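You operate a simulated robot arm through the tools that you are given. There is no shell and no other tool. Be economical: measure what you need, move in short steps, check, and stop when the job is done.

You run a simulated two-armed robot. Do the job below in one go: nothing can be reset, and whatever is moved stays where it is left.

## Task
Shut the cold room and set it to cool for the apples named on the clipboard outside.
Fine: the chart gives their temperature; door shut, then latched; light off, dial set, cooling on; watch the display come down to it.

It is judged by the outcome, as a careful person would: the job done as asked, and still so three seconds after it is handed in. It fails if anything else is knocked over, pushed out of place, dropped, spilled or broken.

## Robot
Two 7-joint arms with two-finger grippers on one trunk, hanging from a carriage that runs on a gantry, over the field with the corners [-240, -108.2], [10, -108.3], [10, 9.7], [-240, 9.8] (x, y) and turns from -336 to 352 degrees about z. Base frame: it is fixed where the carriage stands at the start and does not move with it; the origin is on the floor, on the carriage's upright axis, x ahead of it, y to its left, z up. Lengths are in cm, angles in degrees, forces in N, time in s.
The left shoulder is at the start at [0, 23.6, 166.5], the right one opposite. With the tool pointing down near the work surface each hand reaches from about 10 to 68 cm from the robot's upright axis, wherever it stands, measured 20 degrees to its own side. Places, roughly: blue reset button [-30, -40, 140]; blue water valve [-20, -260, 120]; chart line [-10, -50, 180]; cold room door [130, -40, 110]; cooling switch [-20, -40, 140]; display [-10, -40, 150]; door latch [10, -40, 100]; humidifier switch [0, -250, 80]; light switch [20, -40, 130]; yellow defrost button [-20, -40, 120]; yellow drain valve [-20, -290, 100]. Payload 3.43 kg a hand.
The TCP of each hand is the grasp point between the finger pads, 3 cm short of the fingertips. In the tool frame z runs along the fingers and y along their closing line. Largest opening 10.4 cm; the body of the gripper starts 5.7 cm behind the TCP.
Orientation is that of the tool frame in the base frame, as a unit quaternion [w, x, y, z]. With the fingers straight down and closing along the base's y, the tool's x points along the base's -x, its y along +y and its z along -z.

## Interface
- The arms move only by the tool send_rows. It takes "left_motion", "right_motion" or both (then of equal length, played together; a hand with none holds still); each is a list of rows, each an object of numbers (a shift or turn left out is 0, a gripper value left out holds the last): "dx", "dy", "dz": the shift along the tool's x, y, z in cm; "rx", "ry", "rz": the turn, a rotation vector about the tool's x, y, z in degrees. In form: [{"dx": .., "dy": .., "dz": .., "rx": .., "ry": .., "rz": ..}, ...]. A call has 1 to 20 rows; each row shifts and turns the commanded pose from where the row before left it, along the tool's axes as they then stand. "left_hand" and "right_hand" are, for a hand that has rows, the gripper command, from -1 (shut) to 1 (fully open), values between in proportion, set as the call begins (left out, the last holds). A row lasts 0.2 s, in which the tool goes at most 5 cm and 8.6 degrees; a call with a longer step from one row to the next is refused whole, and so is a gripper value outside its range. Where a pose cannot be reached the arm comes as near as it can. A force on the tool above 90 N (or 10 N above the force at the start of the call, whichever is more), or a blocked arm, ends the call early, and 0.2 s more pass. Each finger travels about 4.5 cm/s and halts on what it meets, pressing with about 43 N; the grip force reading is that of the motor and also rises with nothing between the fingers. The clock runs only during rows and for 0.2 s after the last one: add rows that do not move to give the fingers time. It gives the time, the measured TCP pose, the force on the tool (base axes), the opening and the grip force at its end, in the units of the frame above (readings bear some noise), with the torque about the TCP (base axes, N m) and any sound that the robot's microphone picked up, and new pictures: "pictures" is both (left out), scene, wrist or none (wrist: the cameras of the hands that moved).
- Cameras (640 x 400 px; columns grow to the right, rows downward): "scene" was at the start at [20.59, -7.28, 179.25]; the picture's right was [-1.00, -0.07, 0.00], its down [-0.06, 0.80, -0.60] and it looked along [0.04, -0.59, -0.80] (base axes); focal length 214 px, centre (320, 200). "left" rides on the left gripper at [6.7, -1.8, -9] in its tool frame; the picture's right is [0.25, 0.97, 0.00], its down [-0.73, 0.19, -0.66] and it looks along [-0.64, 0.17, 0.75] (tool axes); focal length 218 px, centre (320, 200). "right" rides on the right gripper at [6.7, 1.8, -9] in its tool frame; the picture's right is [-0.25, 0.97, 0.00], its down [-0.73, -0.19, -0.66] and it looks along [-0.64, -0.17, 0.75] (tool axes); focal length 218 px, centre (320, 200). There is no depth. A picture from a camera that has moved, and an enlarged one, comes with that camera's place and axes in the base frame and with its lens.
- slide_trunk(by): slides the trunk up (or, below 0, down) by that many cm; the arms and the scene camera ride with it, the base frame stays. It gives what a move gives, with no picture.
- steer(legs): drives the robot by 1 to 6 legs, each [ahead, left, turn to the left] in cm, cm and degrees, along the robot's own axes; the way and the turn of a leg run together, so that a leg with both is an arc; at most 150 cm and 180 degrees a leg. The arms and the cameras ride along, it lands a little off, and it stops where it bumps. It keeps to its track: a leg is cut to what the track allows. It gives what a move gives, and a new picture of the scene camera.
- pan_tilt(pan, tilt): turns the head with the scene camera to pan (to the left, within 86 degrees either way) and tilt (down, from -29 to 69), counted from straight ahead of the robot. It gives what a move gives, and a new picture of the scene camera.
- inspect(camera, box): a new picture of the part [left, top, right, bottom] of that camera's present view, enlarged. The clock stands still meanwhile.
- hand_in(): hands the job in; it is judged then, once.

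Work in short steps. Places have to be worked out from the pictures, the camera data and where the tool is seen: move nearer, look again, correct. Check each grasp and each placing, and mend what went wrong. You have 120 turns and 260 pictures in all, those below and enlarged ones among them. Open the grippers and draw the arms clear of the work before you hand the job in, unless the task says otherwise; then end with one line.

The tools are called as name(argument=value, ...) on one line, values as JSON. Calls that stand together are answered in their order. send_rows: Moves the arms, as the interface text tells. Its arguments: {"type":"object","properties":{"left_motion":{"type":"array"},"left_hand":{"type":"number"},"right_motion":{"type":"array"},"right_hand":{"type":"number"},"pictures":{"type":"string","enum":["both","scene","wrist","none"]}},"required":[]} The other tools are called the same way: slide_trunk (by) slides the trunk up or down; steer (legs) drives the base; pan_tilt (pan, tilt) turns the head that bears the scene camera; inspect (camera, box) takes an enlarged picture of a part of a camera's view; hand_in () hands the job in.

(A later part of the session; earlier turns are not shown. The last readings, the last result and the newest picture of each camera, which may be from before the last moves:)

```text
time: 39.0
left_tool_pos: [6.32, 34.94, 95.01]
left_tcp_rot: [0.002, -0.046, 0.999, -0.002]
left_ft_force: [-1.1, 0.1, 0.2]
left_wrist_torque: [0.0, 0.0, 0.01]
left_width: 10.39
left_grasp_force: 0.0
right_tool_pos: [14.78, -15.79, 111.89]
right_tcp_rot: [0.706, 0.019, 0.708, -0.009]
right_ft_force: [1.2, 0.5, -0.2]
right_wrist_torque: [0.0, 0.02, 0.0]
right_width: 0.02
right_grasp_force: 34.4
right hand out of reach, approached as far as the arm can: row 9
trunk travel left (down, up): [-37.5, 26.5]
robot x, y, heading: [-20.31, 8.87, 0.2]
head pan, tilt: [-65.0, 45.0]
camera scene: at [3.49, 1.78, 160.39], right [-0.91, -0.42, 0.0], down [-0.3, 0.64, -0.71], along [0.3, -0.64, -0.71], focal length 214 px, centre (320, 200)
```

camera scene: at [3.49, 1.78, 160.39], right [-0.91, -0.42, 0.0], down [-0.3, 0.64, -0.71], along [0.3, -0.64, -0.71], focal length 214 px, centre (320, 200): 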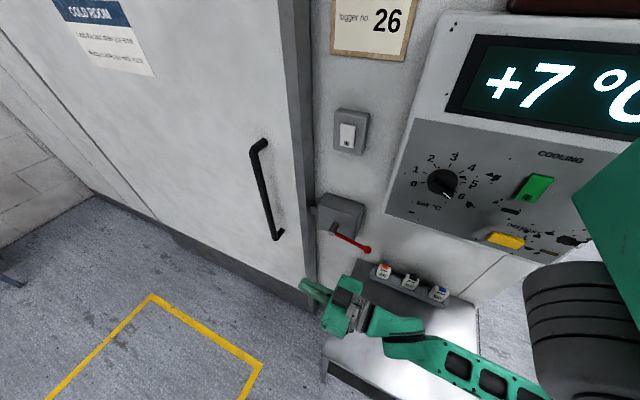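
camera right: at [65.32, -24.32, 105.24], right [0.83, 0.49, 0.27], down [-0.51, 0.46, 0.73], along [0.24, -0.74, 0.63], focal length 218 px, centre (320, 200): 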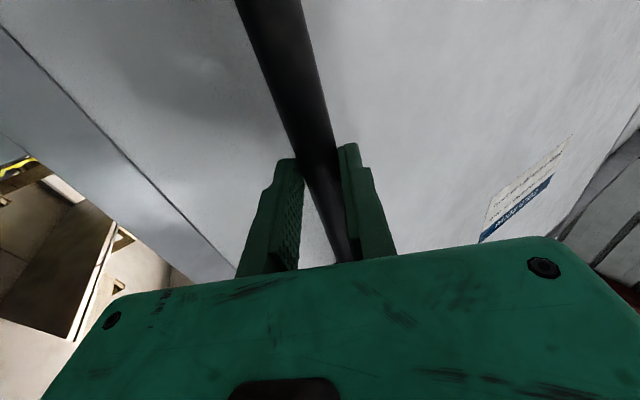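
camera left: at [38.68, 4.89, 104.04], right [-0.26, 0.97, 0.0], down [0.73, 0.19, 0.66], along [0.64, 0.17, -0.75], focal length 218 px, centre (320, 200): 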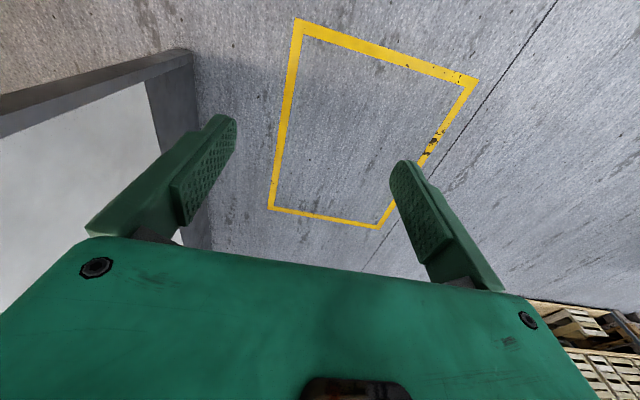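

I shift the right hand inwards for clearance, then turn right to face the wall at about x = -5.

send_rows(right_motion=[{"dy": 4}, {"dy": 4}, {"dy": 4}, {}], left_motion=[{"dy": 2}, {"dy": 2}, {"dy": 2}, {}], pictures="none")

steer(legs=[[0, 0, -45], [0, 0, -45]])

pan_tilt(pan=0, tilt=35)

```text
time: 40.0
left_tool_pos: [5.66, 40.97, 95.05]
left_tcp_rot: [0.003, -0.046, 0.999, -0.003]
left_ft_force: [0.8, -0.3, -0.2]
left_wrist_torque: [0.03, 0.01, 0.0]
left_width: 10.4
left_grasp_force: 0.1
right_tool_pos: [14.98, -3.79, 111.92]
right_tcp_rot: [0.705, 0.018, 0.709, -0.009]
right_ft_force: [0.0, 0.0, 1.0]
right_wrist_torque: [0.01, -0.01, -0.01]
right_width: 0.01
right_grasp_force: 34.4
trunk travel left (down, up): [-37.5, 26.5]
robot x, y, heading: [-19.88, 9.37, 0.2]
head pan, tilt: [-65.0, 45.0]
```

```text
time: 44.5
left_tool_pos: [11.83, -16.76, 94.99]
left_tcp_rot: [0.001, 0.675, 0.737, -0.003]
left_ft_force: [0.4, 0.5, 0.1]
left_wrist_torque: [-0.02, 0.03, 0.01]
left_width: 10.41
left_grasp_force: 0.0
right_tool_pos: [-33.02, -26.03, 111.95]
right_tcp_rot: [0.491, 0.515, 0.487, -0.506]
right_ft_force: [0.3, -0.2, -0.5]
right_wrist_torque: [-0.02, 0.01, -0.02]
right_width: 0.0
right_grasp_force: 34.8
trunk travel left (down, up): [-37.5, 26.5]
robot x, y, heading: [-20.34, 8.91, -90.2]
head pan, tilt: [-65.0, 45.0]
camera scene: at [-27.37, -14.32, 160.39], right [-0.42, 0.91, 0.0], down [0.64, 0.3, -0.71], along [-0.64, -0.3, -0.71], focal length 214 px, centre (320, 200)
```

scene: 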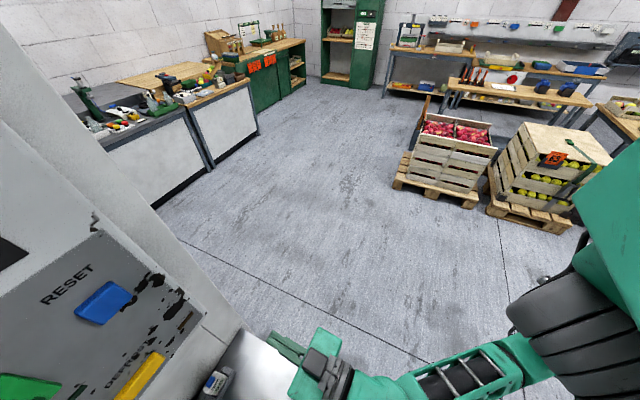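

```text
time: 45.9
left_tool_pos: [11.8, -16.75, 95.02]
left_tcp_rot: [0.0, 0.675, 0.738, -0.003]
left_ft_force: [-0.4, -0.3, 0.7]
left_wrist_torque: [-0.02, 0.02, 0.0]
left_width: 10.39
left_grasp_force: 0.1
right_tool_pos: [-33.06, -26.05, 111.98]
right_tcp_rot: [0.491, 0.515, 0.487, -0.506]
right_ft_force: [0.0, -0.5, 0.9]
right_wrist_torque: [-0.01, 0.02, 0.01]
right_width: 0.0
right_grasp_force: 34.7
trunk travel left (down, up): [-37.5, 26.5]
robot x, y, heading: [-20.16, 9.09, -90.1]
head pan, tilt: [0.0, 35.0]
camera scene: at [-20.01, -19.7, 161.87], right [-1.0, 0.0, 0.0], down [0.0, 0.57, -0.82], along [0.0, -0.82, -0.57], focal length 214 px, centre (320, 200)
```

scene: 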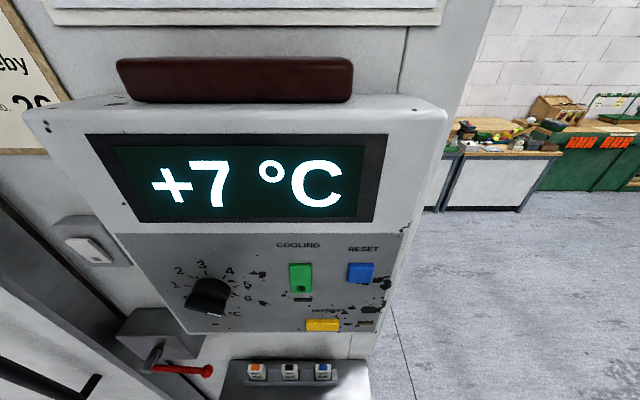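

I'm facing the wall. Lever hub is at about (17, -39, 104.5), its ball at (5.4, -37.4, 102.6), so it lies horizontal. I shift the base 15 cm in +x and look again with the head lower.

steer(legs=[[0, 15, 0]])

pan_tilt(pan=20, tilt=50)

inspect(camera="scene", box=[180, 120, 420, 270])

```text
time: 47.2
left_tool_pos: [26.75, -16.86, 94.98]
left_tcp_rot: [0.001, 0.675, 0.738, -0.003]
left_ft_force: [0.6, 0.2, -0.4]
left_wrist_torque: [0.0, 0.01, -0.01]
left_width: 10.41
left_grasp_force: 0.2
right_tool_pos: [-17.96, -26.02, 112.02]
right_tcp_rot: [0.491, 0.515, 0.487, -0.507]
right_ft_force: [-0.5, 0.6, 0.6]
right_wrist_torque: [-0.01, 0.0, 0.01]
right_width: 0.0
right_grasp_force: 35.1
trunk travel left (down, up): [-37.5, 26.5]
robot x, y, heading: [-4.87, 8.8, -90.3]
head pan, tilt: [0.0, 35.0]
camera scene: at [-5.04, -19.71, 161.87], right [-1.0, 0.0, 0.0], down [0.0, 0.57, -0.82], along [0.0, -0.82, -0.57], focal length 214 px, centre (320, 200)
```

scene: 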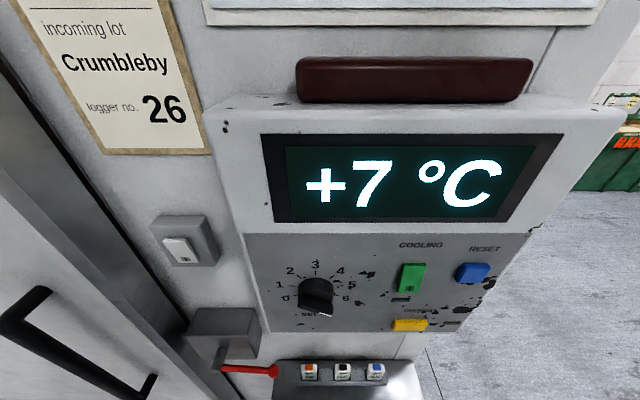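

```text
time: 48.1
left_tool_pos: [26.7, -16.78, 94.85]
left_tcp_rot: [0.001, 0.674, 0.738, -0.003]
left_ft_force: [0.0, 0.4, 0.0]
left_wrist_torque: [0.02, -0.01, 0.01]
left_width: 10.41
left_grasp_force: 0.2
right_tool_pos: [-18.09, -26.07, 111.98]
right_tcp_rot: [0.491, 0.516, 0.487, -0.506]
right_ft_force: [0.5, 0.1, 0.0]
right_wrist_torque: [0.03, 0.03, 0.0]
right_width: 0.0
right_grasp_force: 34.4
trunk travel left (down, up): [-37.5, 26.5]
robot x, y, heading: [-5.06, 9.2, -90.1]
head pan, tilt: [20.0, 50.0]
camera scene: at [-2.44, -18.15, 159.7], right [-0.94, -0.34, 0.0], down [-0.26, 0.72, -0.64], along [0.22, -0.6, -0.77], focal length 214 px, centre (320, 200)
```

scene: 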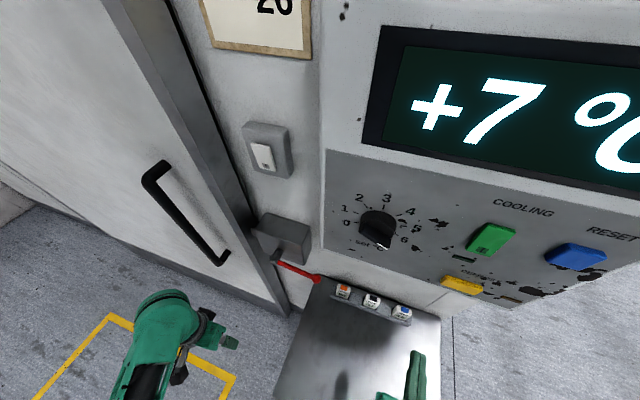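

```text
2.67 times, centred on (300, 195) of scene
camera zoom: at [-2.44, -18.15, 159.7], right [-0.94, -0.34, 0.0], down [-0.26, 0.72, -0.64], along [0.22, -0.6, -0.77], focal length 572 px, centre (373, 213)
```

zoom: 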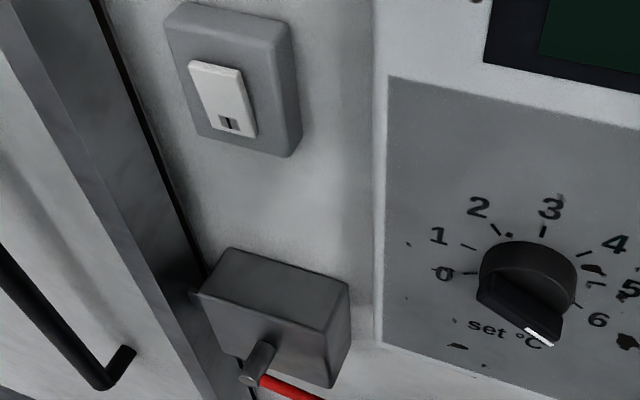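

I close the left hand, raise it to z≈108 and turn it to point at the wall.

send_rows(left_motion=[{"dz": -4}, {"dz": -4}, {"dz": -4.5}, {"ry": -8.2}, {"ry": -8.2}, {"ry": -8.2}, {"ry": -8.2}, {"ry": -8.2}, {"ry": -8.2}, {"ry": -8.2}, {"ry": -8.2}, {"ry": -8.2}, {"ry": -8.2}, {"ry": -8}, {}], left_hand=-1)

```text
time: 51.3
left_tool_pos: [28.64, -19.31, 106.57]
left_tcp_rot: [0.522, 0.474, 0.521, -0.48]
left_ft_force: [-0.7, -0.4, -0.4]
left_wrist_torque: [0.01, 0.01, 0.04]
left_width: 0.0
left_grasp_force: 34.9
left hand out of reach, approached as far as the arm can: row 8, 9, 10
right_tool_pos: [-18.07, -26.1, 112.0]
right_tcp_rot: [0.49, 0.515, 0.487, -0.507]
right_ft_force: [0.2, -0.2, -0.2]
right_wrist_torque: [-0.02, -0.04, -0.01]
right_width: 0.0
right_grasp_force: 34.5
trunk travel left (down, up): [-37.5, 26.5]
robot x, y, heading: [-5.1, 8.86, -90.1]
head pan, tilt: [20.0, 50.0]
camera scene: at [-2.44, -18.15, 159.7], right [-0.94, -0.34, 0.0], down [-0.26, 0.72, -0.64], along [0.22, -0.6, -0.77], focal length 214 px, centre (320, 200)
camera left: at [26.05, -10.72, 99.83], right [0.96, 0.08, -0.26], down [0.13, 0.68, 0.72], along [0.23, -0.73, 0.64], focal length 218 px, centre (320, 200)
```

scene: 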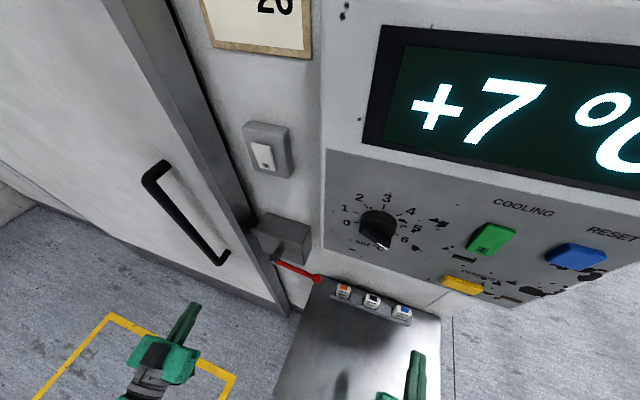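
left: 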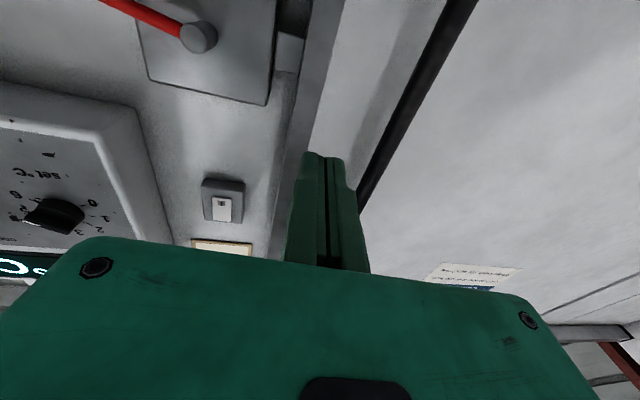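

Hub tip at (17.5, -38, 104), ball at (5.3, -37.4, 102). I bring the left fist over the lever's outer part, above it, short of the wall, and look.

send_rows(left_motion=[{"dy": -4.4, "dx": -0.4}, {"dy": -4.4, "dx": -0.4}, {"dy": -4.4, "dx": -0.4}, {"dy": -4.4, "dx": -0.4}, {"dy": -4.4, "dx": -0.4}, {"dz": 4}, {"dz": 4}, {"dz": 3}, {}])

```text
time: 53.3
left_tool_pos: [23.16, -30.73, 107.22]
left_tcp_rot: [0.522, 0.475, 0.522, -0.479]
left_ft_force: [0.4, 0.1, -0.2]
left_wrist_torque: [0.03, -0.03, -0.02]
left_width: 0.02
left_grasp_force: 34.5
left hand out of reach, approached as far as the arm can: row 2, 3, 4, 5
right_tool_pos: [-18.14, -26.04, 111.88]
right_tcp_rot: [0.491, 0.515, 0.487, -0.506]
right_ft_force: [-0.6, 0.4, -0.3]
right_wrist_torque: [-0.02, 0.0, 0.02]
right_width: 0.01
right_grasp_force: 34.8
trunk travel left (down, up): [-37.5, 26.5]
robot x, y, heading: [-5.18, 9.03, -90.5]
head pan, tilt: [20.0, 50.0]
camera scene: at [-2.44, -18.13, 159.69], right [-0.94, -0.34, 0.0], down [-0.26, 0.72, -0.64], along [0.22, -0.6, -0.77], focal length 214 px, centre (320, 200)
camera left: at [20.55, -22.19, 100.48], right [0.96, 0.08, -0.26], down [0.14, 0.68, 0.73], along [0.23, -0.73, 0.64], focal length 218 px, centre (320, 200)
```

scene: 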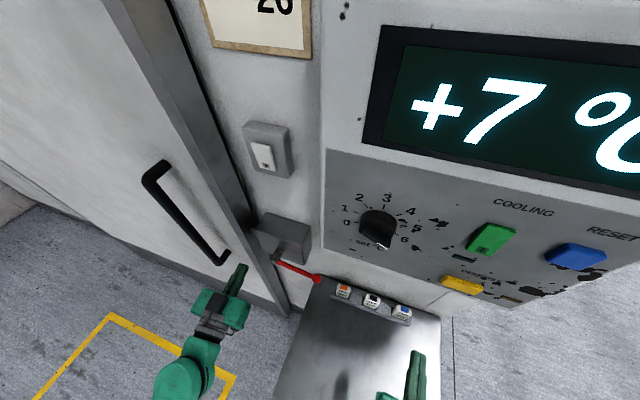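
left: 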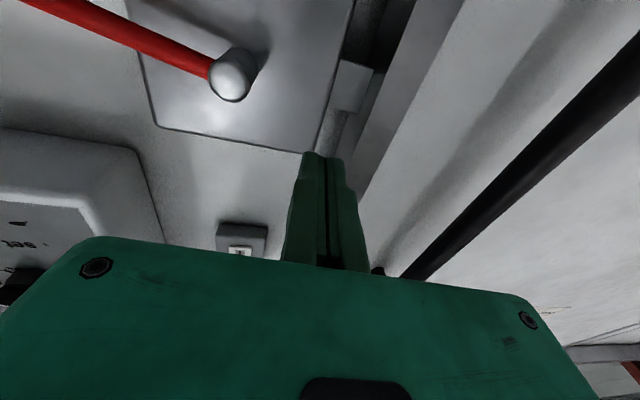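

The arm can't fold that far in; I move the base 15 cm to -x instead, carrying the fist over to x≈8.

steer(legs=[[0, -15, 0]])

inspect(camera="left", box=[0, 0, 640, 400])

```text
time: 54.6
left_tool_pos: [8.19, -30.75, 107.2]
left_tcp_rot: [0.522, 0.474, 0.522, -0.48]
left_ft_force: [0.0, 0.0, -0.1]
left_wrist_torque: [0.02, 0.02, 0.0]
left_width: 0.01
left_grasp_force: 34.4
right_tool_pos: [-33.1, -26.08, 111.87]
right_tcp_rot: [0.492, 0.515, 0.488, -0.506]
right_ft_force: [0.1, 0.1, -0.3]
right_wrist_torque: [-0.03, -0.02, 0.01]
right_width: 0.0
right_grasp_force: 34.0
trunk travel left (down, up): [-37.5, 26.5]
robot x, y, heading: [-19.97, 8.98, -89.6]
head pan, tilt: [20.0, 50.0]
camera scene: at [-17.41, -18.14, 159.69], right [-0.94, -0.34, 0.0], down [-0.26, 0.72, -0.64], along [0.22, -0.6, -0.77], focal length 214 px, centre (320, 200)
```

scene: 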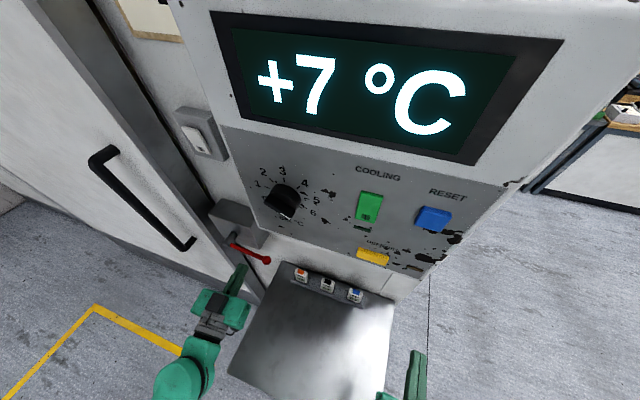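

```text
1.00 times, centred on (320, 200) of left (not enlarged: the box is as wide or as high as the picture)
camera zoom: at [5.55, -22.16, 100.48], right [0.96, 0.08, -0.26], down [0.13, 0.68, 0.72], along [0.24, -0.73, 0.64], focal length 218 px, centre (320, 200)
```

zoom: 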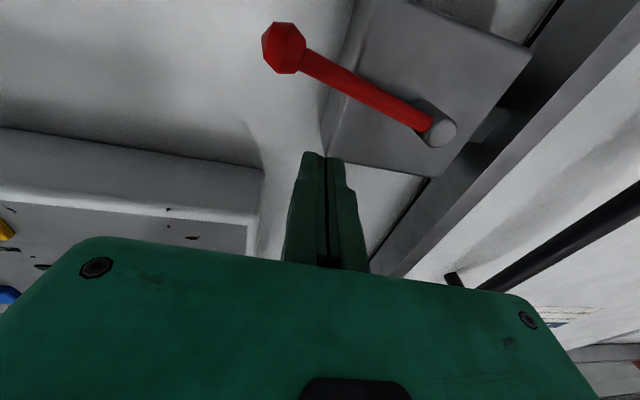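

The fist is above the lever. I advance so the fingertips reach over it, then press down gently.

send_rows(left_motion=[{"dz": 3.5, "dy": -0.5}, {"dz": 3, "dy": -0.5}, {}, {"dx": 1.5}, {"dx": 1}, {"dx": 1}, {"dx": 1}, {}])

```text
time: 56.4
left_tool_pos: [7.91, -37.46, 102.81]
left_tcp_rot: [0.522, 0.475, 0.521, -0.48]
left_ft_force: [-0.6, -1.5, 2.6]
left_wrist_torque: [0.01, -0.02, 0.0]
left_width: 0.01
left_grasp_force: 34.9
right_tool_pos: [-32.99, -26.1, 111.96]
right_tcp_rot: [0.492, 0.515, 0.487, -0.506]
right_ft_force: [-0.8, -0.3, -0.5]
right_wrist_torque: [0.03, 0.02, 0.03]
right_width: 0.0
right_grasp_force: 35.0
trunk travel left (down, up): [-37.5, 26.5]
robot x, y, heading: [-19.89, 9.25, -90.1]
head pan, tilt: [20.0, 50.0]
camera scene: at [-17.37, -18.16, 159.7], right [-0.94, -0.34, 0.0], down [-0.26, 0.72, -0.64], along [0.22, -0.6, -0.77], focal length 214 px, centre (320, 200)
camera left: at [5.19, -28.85, 96.13], right [0.96, 0.08, -0.26], down [0.13, 0.68, 0.72], along [0.24, -0.73, 0.64], focal length 218 px, centre (320, 200)
```

scene: 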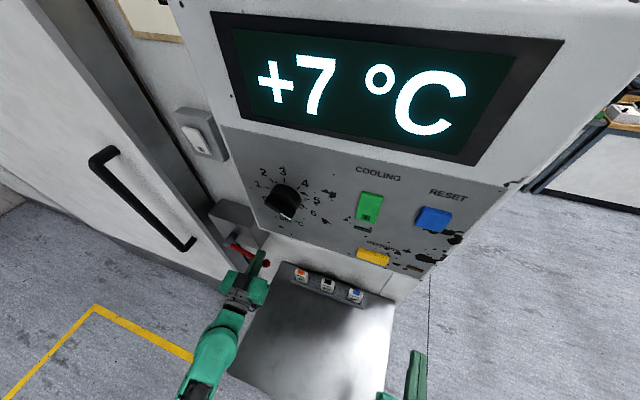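
left: 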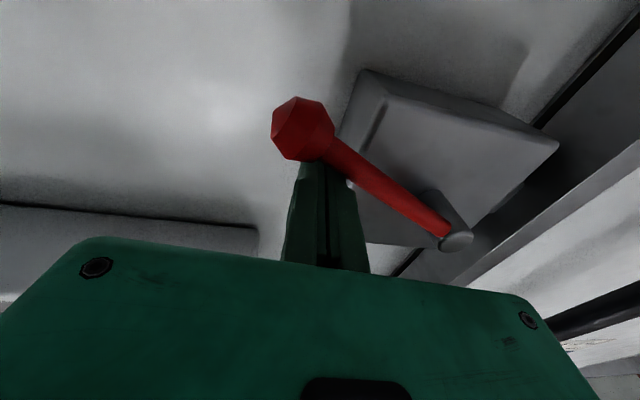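

Light contact and the lever appears to be turning down. I follow its arc downwards and toward +x.

send_rows(left_motion=[{"dx": 1.3, "dy": 0.6}, {"dx": 1.2, "dy": 0.8}, {"dx": 1.1, "dy": 0.95}, {"dx": 0.95, "dy": 1.1}, {}])

```text
time: 57.6
left_tool_pos: [10.45, -37.1, 99.22]
left_tcp_rot: [0.522, 0.475, 0.521, -0.48]
left_ft_force: [-0.9, -0.5, 0.2]
left_wrist_torque: [0.0, -0.04, -0.02]
left_width: 0.0
left_grasp_force: 34.5
left hand out of reach, approached as far as the arm can: row 1, 2
right_tool_pos: [-32.98, -25.95, 112.07]
right_tcp_rot: [0.492, 0.515, 0.487, -0.505]
right_ft_force: [-0.6, -0.4, 0.4]
right_wrist_torque: [0.0, -0.02, 0.02]
right_width: 0.02
right_grasp_force: 34.6
trunk travel left (down, up): [-37.5, 26.5]
robot x, y, heading: [-20.17, 9.18, -90.0]
head pan, tilt: [20.0, 50.0]
camera scene: at [-17.38, -18.14, 159.7], right [-0.94, -0.34, 0.0], down [-0.26, 0.72, -0.64], along [0.22, -0.6, -0.77], focal length 214 px, centre (320, 200)
camera left: at [7.78, -28.54, 92.48], right [0.96, 0.08, -0.26], down [0.13, 0.68, 0.73], along [0.23, -0.73, 0.64], focal length 218 px, centre (320, 200)
```

scene: 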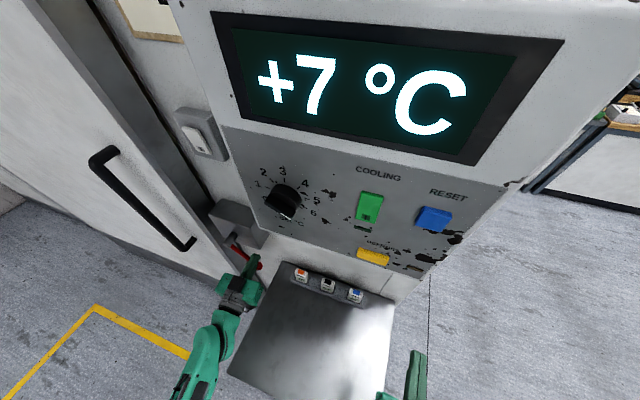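
left: 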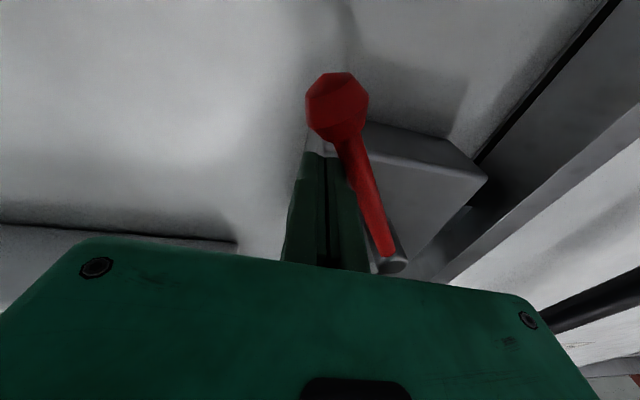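

The lever is turning freely down. I follow the rest of the arc.

send_rows(left_motion=[{"dx": 0.8, "dy": 1.2}, {"dx": 0.6, "dy": 1.3}, {"dx": 0.4, "dy": 1.4}, {"dx": 0.2, "dy": 1.4}, {}])

```text
time: 58.8
left_tool_pos: [15.51, -36.7, 97.3]
left_tcp_rot: [0.522, 0.475, 0.521, -0.48]
left_ft_force: [0.5, 0.8, -0.2]
left_wrist_torque: [-0.01, 0.02, 0.03]
left_width: 0.0
left_grasp_force: 35.1
right_tool_pos: [-32.96, -25.88, 111.92]
right_tcp_rot: [0.492, 0.515, 0.487, -0.506]
right_ft_force: [0.6, -0.6, 0.0]
right_wrist_torque: [0.01, -0.01, -0.03]
right_width: 0.0
right_grasp_force: 34.9
trunk travel left (down, up): [-37.5, 26.5]
robot x, y, heading: [-19.46, 9.32, -90.1]
head pan, tilt: [20.0, 50.0]
camera scene: at [-17.37, -18.14, 159.7], right [-0.94, -0.34, 0.0], down [-0.26, 0.72, -0.64], along [0.22, -0.6, -0.77], focal length 214 px, centre (320, 200)
camera left: at [13.02, -28.07, 90.5], right [0.96, 0.08, -0.26], down [0.13, 0.68, 0.73], along [0.23, -0.73, 0.64], focal length 218 px, centre (320, 200)
```

scene: 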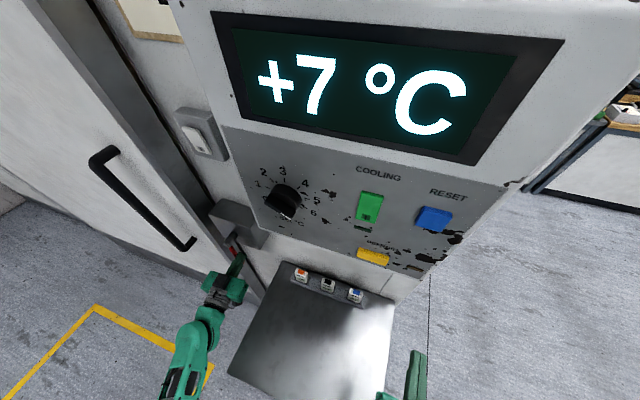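
left: 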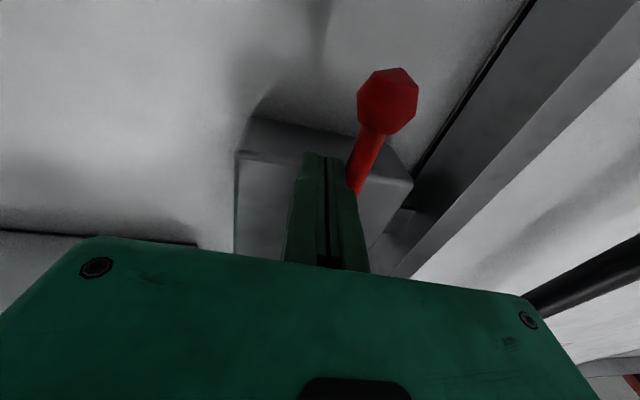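

The lever is about vertical without resistance yet. I push a bit further to find its stop.

send_rows(left_motion=[{"dy": 1.0}, {"dy": 1.0}, {"dy": 1.0}, {}])

```text
time: 59.7
left_tool_pos: [15.81, -36.63, 97.13]
left_tcp_rot: [0.514, 0.49, 0.505, -0.491]
left_ft_force: [-45.5, 9.0, 8.1]
left_wrist_torque: [0.02, -0.05, -0.22]
left_width: 0.0
left_grasp_force: 34.9
right_tool_pos: [-33.92, -25.8, 112.08]
right_tcp_rot: [0.489, 0.514, 0.488, -0.509]
right_ft_force: [-1.2, 0.2, 0.3]
right_wrist_torque: [0.03, 0.0, 0.0]
right_width: 0.0
right_grasp_force: 34.5
trunk travel left (down, up): [-37.5, 26.5]
robot x, y, heading: [-20.18, 9.17, -90.4]
head pan, tilt: [20.0, 50.0]
stopped in row 4 (left hand): the force on the tool passed its limit at 94 N (the readings are from after the stop); the commanded pose is now the measured one
camera scene: at [-18.06, -18.03, 159.62], right [-0.94, -0.34, 0.0], down [-0.26, 0.72, -0.64], along [0.21, -0.6, -0.77], focal length 214 px, centre (320, 200)
camera left: at [13.78, -27.96, 90.36], right [0.97, 0.04, -0.24], down [0.16, 0.67, 0.72], along [0.19, -0.74, 0.64], focal length 218 px, centre (320, 200)
```

scene: 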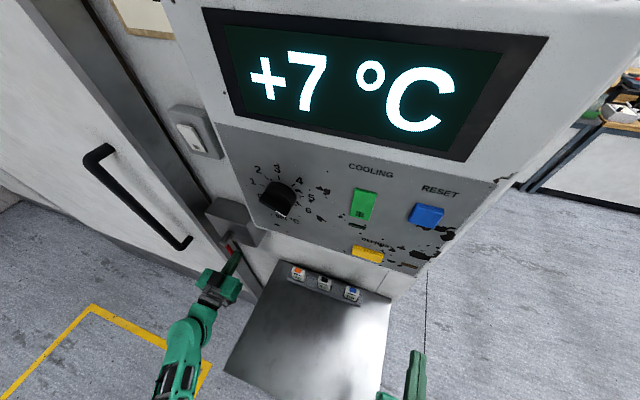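
left: 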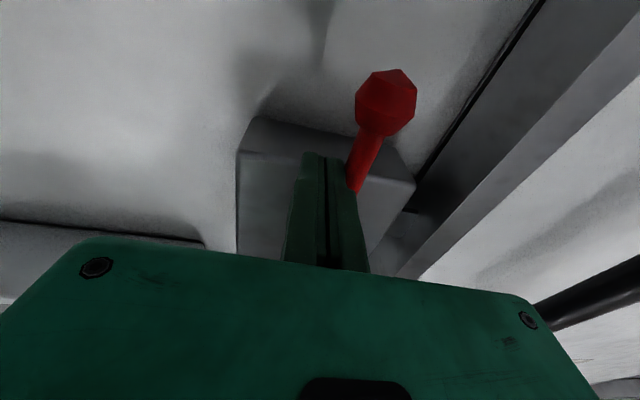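

The lever hit its stop, vertical: latched. I withdraw the left hand and look closely at the light switch.

send_rows(left_motion=[{"dy": -0.8}, {"dz": -4}, {"dz": -4}, {"dz": -2}, {}], pictures="none")

pan_tilt(pan=45, tilt=40)

inspect(camera="scene", box=[280, 80, 440, 240])

```text
time: 60.9
left_tool_pos: [15.85, -26.89, 97.43]
left_tcp_rot: [0.519, 0.485, 0.508, -0.487]
left_ft_force: [-0.3, -0.8, 0.0]
left_wrist_torque: [-0.01, -0.01, 0.02]
left_width: 0.02
left_grasp_force: 34.8
right_tool_pos: [-33.22, -25.95, 111.95]
right_tcp_rot: [0.491, 0.516, 0.487, -0.507]
right_ft_force: [0.6, 0.2, -0.7]
right_wrist_torque: [0.01, 0.02, -0.01]
right_width: 0.0
right_grasp_force: 34.9
trunk travel left (down, up): [-37.5, 26.5]
robot x, y, heading: [-20.07, 9.39, -90.3]
head pan, tilt: [20.0, 50.0]
```

```text
time: 61.8
left_tool_pos: [15.76, -26.89, 97.36]
left_tcp_rot: [0.519, 0.484, 0.509, -0.486]
left_ft_force: [0.5, -0.9, -0.2]
left_wrist_torque: [-0.02, 0.0, 0.01]
left_width: 0.0
left_grasp_force: 34.2
right_tool_pos: [-33.22, -26.06, 111.85]
right_tcp_rot: [0.491, 0.515, 0.487, -0.507]
right_ft_force: [0.0, -0.1, 0.0]
right_wrist_torque: [0.03, 0.02, 0.0]
right_width: 0.01
right_grasp_force: 34.4
trunk travel left (down, up): [-37.5, 26.5]
robot x, y, heading: [-20.03, 8.88, -90.7]
head pan, tilt: [45.0, 40.0]
camera scene: at [-14.21, -16.91, 161.11], right [-0.71, -0.7, 0.0], down [-0.45, 0.46, -0.77], along [0.54, -0.54, -0.64], focal length 214 px, centre (320, 200)
```

scene: 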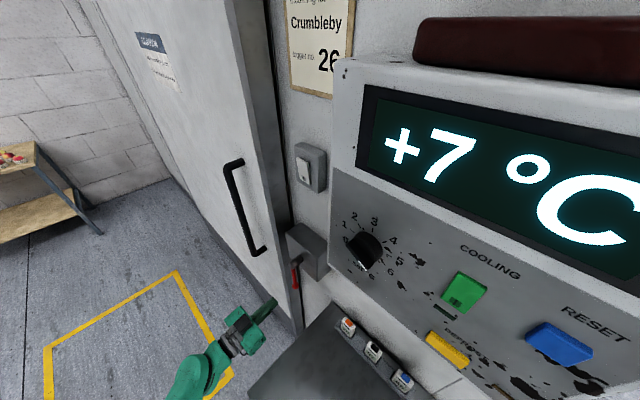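

```text
2.50 times, centred on (360, 160) of scene
camera zoom: at [-14.21, -16.91, 161.11], right [-0.71, -0.7, 0.0], down [-0.45, 0.46, -0.77], along [0.54, -0.54, -0.64], focal length 536 px, centre (220, 300)
```

zoom: 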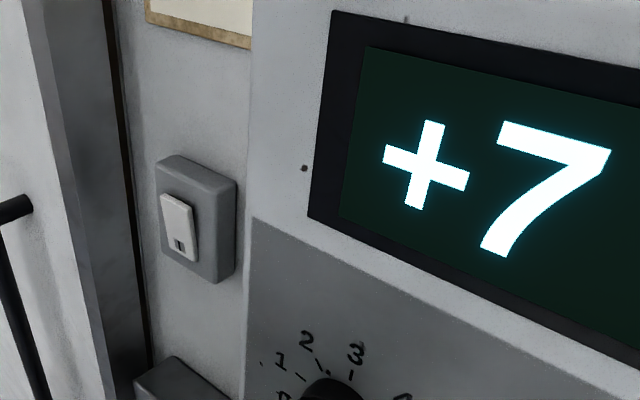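

I zoom further to see which end of the rocker stands out, on both light and cooling switches.

inspect(camera="scene", box=[290, 136, 338, 196])

inspect(camera="scene", box=[425, 260, 505, 320])

```text
6.67 times, centred on (314, 166) of scene
camera zoom: at [-14.21, -16.91, 161.11], right [-0.71, -0.7, 0.0], down [-0.45, 0.46, -0.77], along [0.54, -0.54, -0.64], focal length 1430 px, centre (360, 427)
```

zoom: 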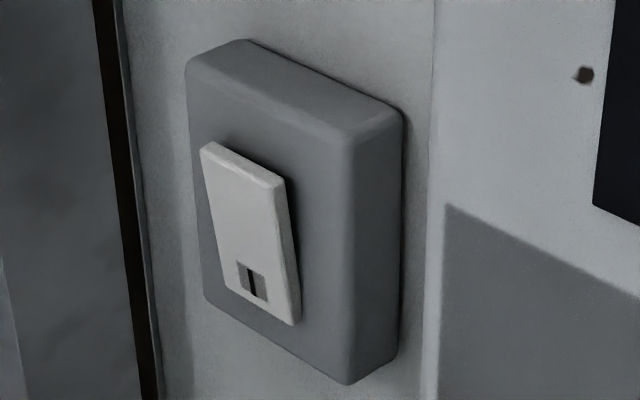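

```text
6.67 times, centred on (465, 290) of scene
camera zoom: at [-14.21, -16.91, 161.11], right [-0.71, -0.7, 0.0], down [-0.45, 0.46, -0.77], along [0.54, -0.54, -0.64], focal length 1430 px, centre (-647, -400)
```

zoom: 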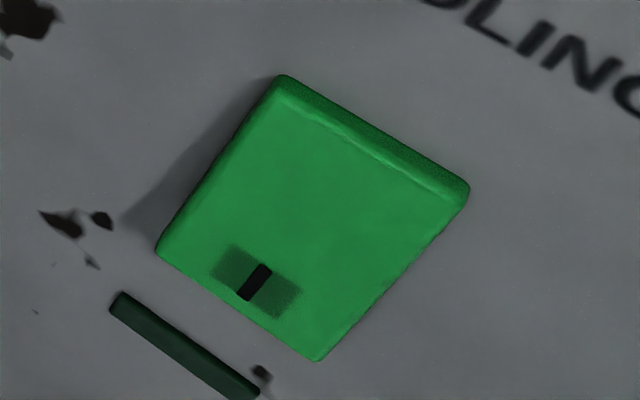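

The light rocker's bottom (marked end) is pressed in, i.e. on; pressing the top turns it off. Its centre is near (20.9, -47, 131.7). I raise the left fist to that height, well in front.

send_rows(left_motion=[{"dx": -4.5, "dy": 0.5}, {"dx": -4.5, "dy": 0.5}, {"dx": -4.5, "dy": 0.5}, {"dx": -4.5, "dy": 0.5}, {"dx": -4.5, "dy": 0.5}, {"dx": -4.5, "dy": 0.5}, {"dx": -4.5, "dy": 0.7}, {"dx": -4.5, "dy": 0.7}, {}])

```text
time: 63.8
left_tool_pos: [19.92, -26.05, 133.39]
left_tcp_rot: [0.519, 0.485, 0.509, -0.486]
left_ft_force: [-0.2, -0.7, -0.5]
left_wrist_torque: [-0.01, -0.03, -0.01]
left_width: 0.0
left_grasp_force: 34.6
right_tool_pos: [-33.15, -25.96, 111.98]
right_tcp_rot: [0.49, 0.516, 0.486, -0.507]
right_ft_force: [-0.2, 0.6, -0.2]
right_wrist_torque: [0.01, 0.04, 0.0]
right_width: 0.0
right_grasp_force: 34.8
trunk travel left (down, up): [-37.5, 26.5]
robot x, y, heading: [-19.76, 9.18, -90.0]
head pan, tilt: [45.0, 40.0]
camera scene: at [-14.21, -16.9, 161.11], right [-0.71, -0.7, 0.0], down [-0.45, 0.46, -0.77], along [0.54, -0.54, -0.64], focal length 214 px, centre (320, 200)
camera left: at [17.69, -17.37, 126.67], right [0.97, 0.05, -0.24], down [0.15, 0.68, 0.72], along [0.2, -0.74, 0.65], focal length 218 px, centre (320, 200)
```

scene: 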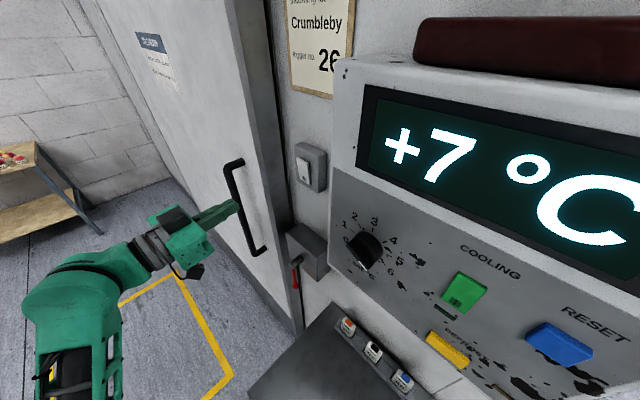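
left: 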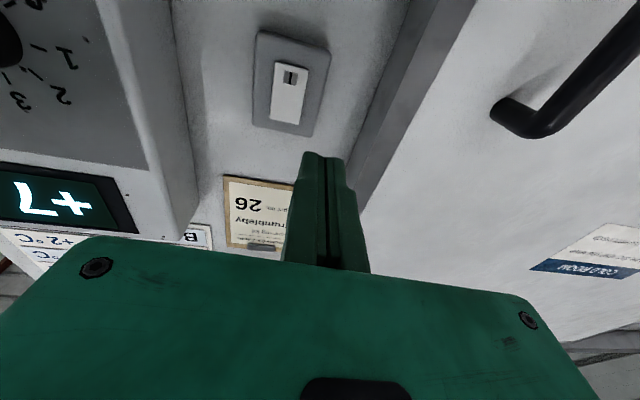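

Triangulating with the wrist camera corrects the rocker: centre (17.6, -43.5, 135). I align to the top half (z≈136.8) and advance to just short of it.

send_rows(left_motion=[{"dx": -3.4, "dy": -3.2}, {"dz": 4}, {"dz": 4}, {"dz": 4}, {}])

inspect(camera="scene", box=[250, 110, 370, 220])

```text
time: 65.0
left_tool_pos: [17.24, -38.34, 136.91]
left_tcp_rot: [0.519, 0.485, 0.509, -0.487]
left_ft_force: [0.1, 0.3, -1.1]
left_wrist_torque: [0.01, 0.0, -0.01]
left_width: 0.01
left_grasp_force: 34.0
right_tool_pos: [-33.27, -25.97, 111.94]
right_tcp_rot: [0.49, 0.516, 0.487, -0.507]
right_ft_force: [0.1, 0.6, 0.0]
right_wrist_torque: [0.0, 0.02, -0.01]
right_width: 0.0
right_grasp_force: 34.6
trunk travel left (down, up): [-37.5, 26.5]
robot x, y, heading: [-20.48, 8.98, -90.2]
head pan, tilt: [45.0, 40.0]
camera scene: at [-14.21, -16.89, 161.11], right [-0.71, -0.7, 0.0], down [-0.45, 0.46, -0.77], along [0.54, -0.54, -0.64], focal length 214 px, centre (320, 200)
camera left: at [15.05, -29.64, 130.15], right [0.97, 0.05, -0.24], down [0.15, 0.68, 0.72], along [0.2, -0.74, 0.65], focal length 218 px, centre (320, 200)
```

scene: 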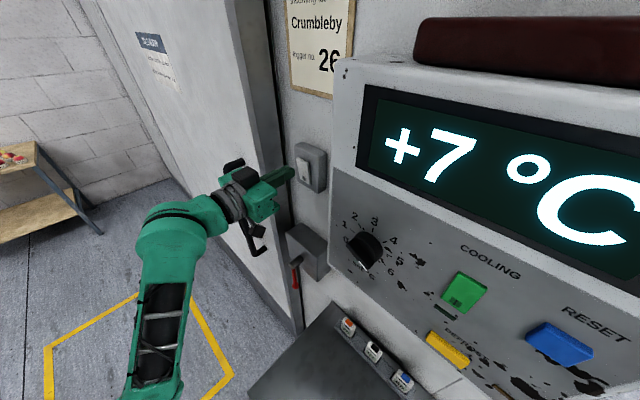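
left: 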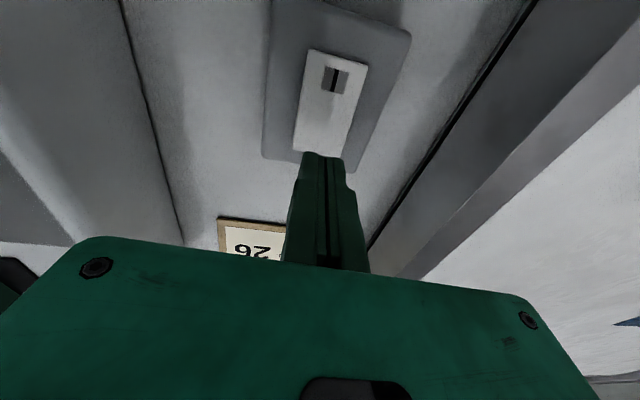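

```text
3.64 times, centred on (310, 165) of scene
camera zoom: at [-14.21, -16.89, 161.11], right [-0.71, -0.7, 0.0], down [-0.45, 0.46, -0.77], along [0.54, -0.54, -0.64], focal length 780 px, centre (356, 327)
```

zoom: 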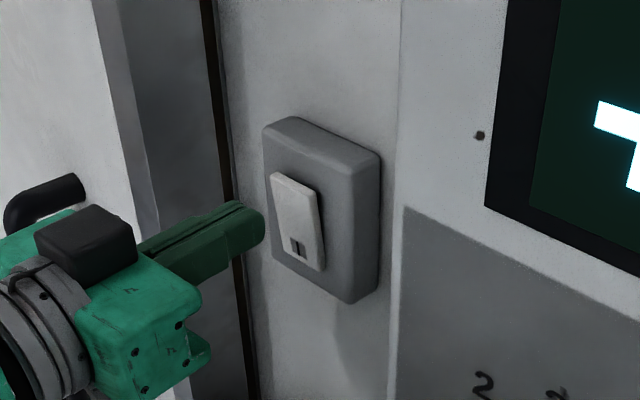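

Well aligned with the rocker's upper half. I press in slowly.

send_rows(left_motion=[{"dz": 1, "dx": 0.4}, {"dz": 0.7}, {"dz": 0.6}, {"dz": 0.6}, {}])

inspect(camera="scene", box=[250, 110, 370, 220])

```text
time: 66.2
left_tool_pos: [17.56, -41.23, 136.58]
left_tcp_rot: [0.52, 0.484, 0.509, -0.486]
left_ft_force: [0.3, 0.4, -0.1]
left_wrist_torque: [0.0, 0.01, -0.02]
left_width: 0.01
left_grasp_force: 33.9
right_tool_pos: [-33.29, -25.92, 111.92]
right_tcp_rot: [0.491, 0.516, 0.486, -0.507]
right_ft_force: [0.7, 0.2, -1.3]
right_wrist_torque: [0.01, -0.04, 0.01]
right_width: 0.02
right_grasp_force: 34.7
trunk travel left (down, up): [-37.5, 26.5]
robot x, y, heading: [-20.26, 8.93, -89.9]
head pan, tilt: [45.0, 40.0]
camera scene: at [-14.2, -16.9, 161.11], right [-0.71, -0.7, 0.0], down [-0.45, 0.46, -0.77], along [0.54, -0.54, -0.64], focal length 214 px, centre (320, 200)
camera left: at [15.32, -32.51, 129.76], right [0.97, 0.05, -0.24], down [0.15, 0.68, 0.72], along [0.2, -0.74, 0.65], focal length 218 px, centre (320, 200)
```

scene: 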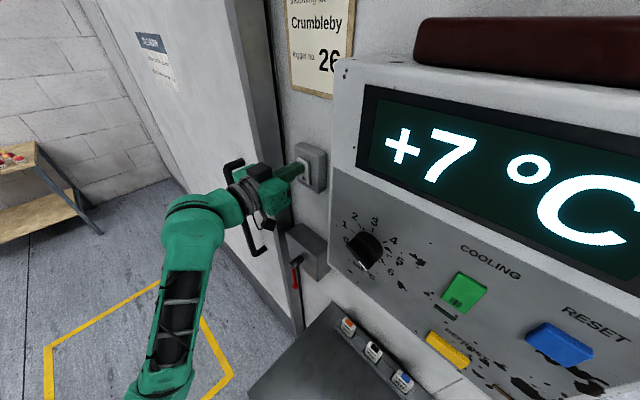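
left: 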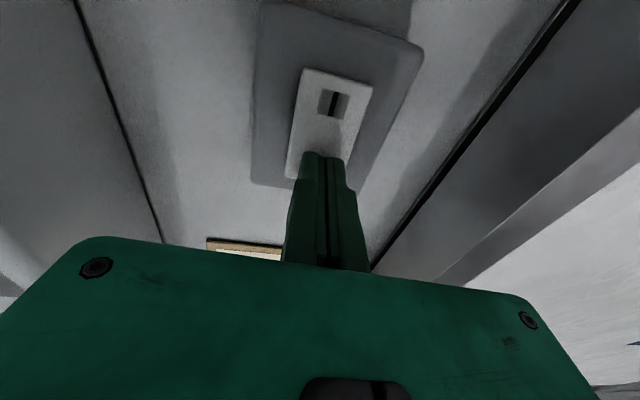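

```text
3.64 times, centred on (310, 165) of scene
camera zoom: at [-14.2, -16.9, 161.11], right [-0.71, -0.7, 0.0], down [-0.45, 0.46, -0.77], along [0.54, -0.54, -0.64], focal length 780 px, centre (356, 327)
```

zoom: 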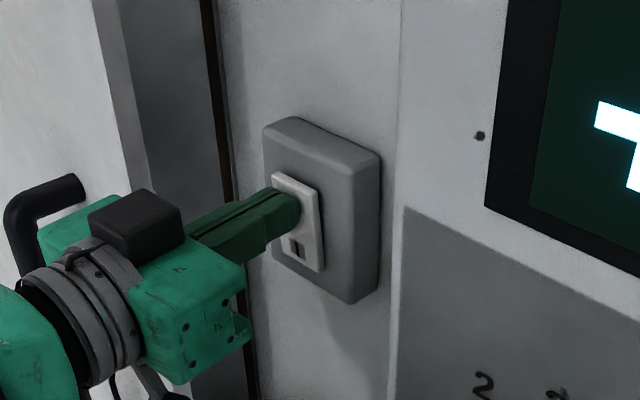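

No force yet; the tip is almost on the rocker. I press further in small steps and listen for a click.

send_rows(left_motion=[{"dz": 0.5}, {"dz": 0.5}, {"dz": 0.4}, {}], pictures="wrist")

inspect(camera="scene", box=[250, 110, 370, 220])

```text
time: 67.2
left_tool_pos: [17.62, -41.36, 136.61]
left_tcp_rot: [0.521, 0.484, 0.508, -0.486]
left_ft_force: [-10.2, 84.0, -0.3]
left_wrist_torque: [0.86, 0.57, -0.62]
left_width: 0.6
left_grasp_force: 34.6
right_tool_pos: [-33.19, -25.01, 111.77]
right_tcp_rot: [0.489, 0.516, 0.489, -0.506]
right_ft_force: [-1.6, 0.3, 0.1]
right_wrist_torque: [-0.03, -0.02, -0.01]
right_width: 0.01
right_grasp_force: 34.6
trunk travel left (down, up): [-37.5, 26.5]
robot x, y, heading: [-20.09, 9.18, -90.0]
head pan, tilt: [45.0, 40.0]
heard: click
camera left: at [15.33, -32.84, 129.78], right [0.97, 0.05, -0.24], down [0.14, 0.68, 0.72], along [0.2, -0.73, 0.65], focal length 218 px, centre (320, 200)
```

left: 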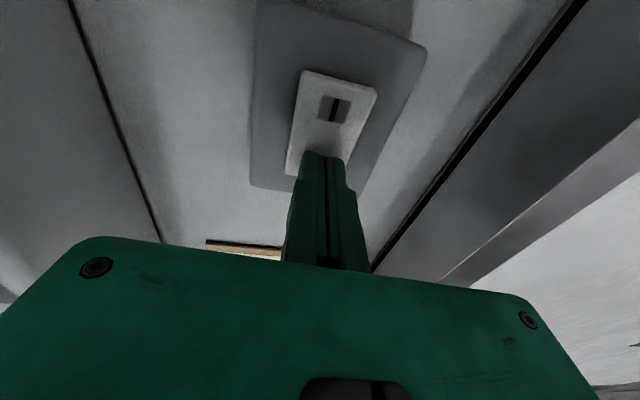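

```text
3.64 times, centred on (310, 165) of scene
camera zoom: at [-14.24, -16.31, 160.9], right [-0.71, -0.71, -0.01], down [-0.45, 0.46, -0.76], along [0.54, -0.54, -0.65], focal length 780 px, centre (356, 327)
```

zoom: 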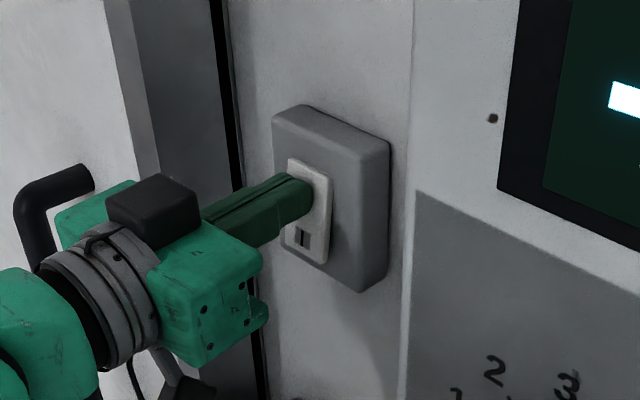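

Click heard; the rocker has tipped. I draw the left hand back and check the rocker's new stance.

send_rows(left_motion=[{"dz": -4}, {"dz": -4}, {"dz": -4}, {}], pictures="none")

inspect(camera="scene", box=[290, 136, 338, 196])

inspect(camera="scene", box=[250, 200, 450, 325])

```text
time: 68.2
left_tool_pos: [17.05, -30.59, 136.4]
left_tcp_rot: [0.519, 0.485, 0.509, -0.486]
left_ft_force: [-0.2, 0.9, -0.5]
left_wrist_torque: [0.03, -0.04, -0.01]
left_width: 0.0
left_grasp_force: 34.9
right_tool_pos: [-33.16, -26.03, 112.06]
right_tcp_rot: [0.49, 0.516, 0.486, -0.507]
right_ft_force: [-0.6, -0.3, -0.1]
right_wrist_torque: [-0.01, -0.01, 0.02]
right_width: 0.0
right_grasp_force: 35.2
trunk travel left (down, up): [-37.5, 26.5]
robot x, y, heading: [-19.98, 8.93, -90.1]
head pan, tilt: [45.0, 40.0]
```

```text
6.67 times, centred on (314, 166) of scene
camera zoom: at [-14.19, -16.93, 161.12], right [-0.71, -0.7, 0.0], down [-0.45, 0.46, -0.77], along [0.54, -0.54, -0.64], focal length 1430 px, centre (360, 427)
```

zoom: 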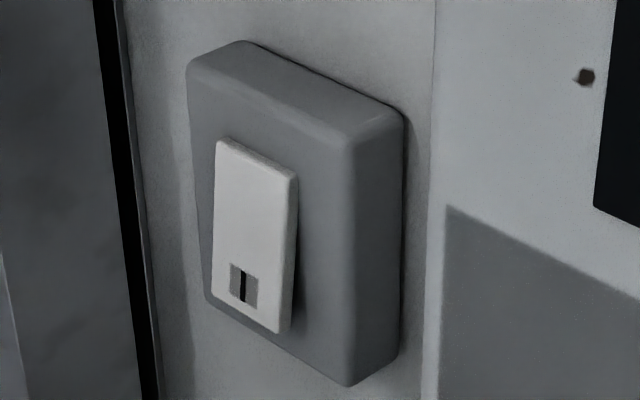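

```text
3.20 times, centred on (350, 262) of scene
camera zoom: at [-14.19, -16.93, 161.12], right [-0.71, -0.7, 0.0], down [-0.45, 0.46, -0.77], along [0.54, -0.54, -0.64], focal length 686 px, centre (224, 0)
```

zoom: 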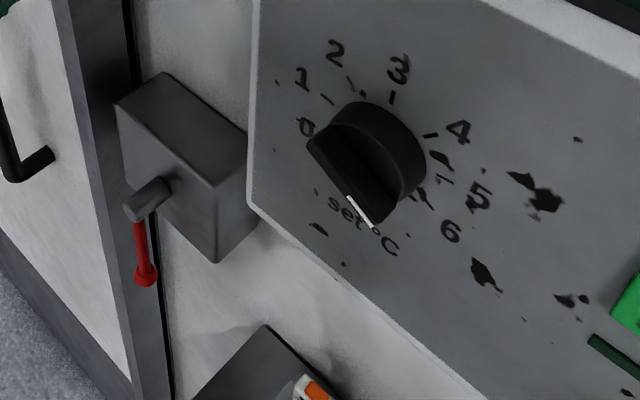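

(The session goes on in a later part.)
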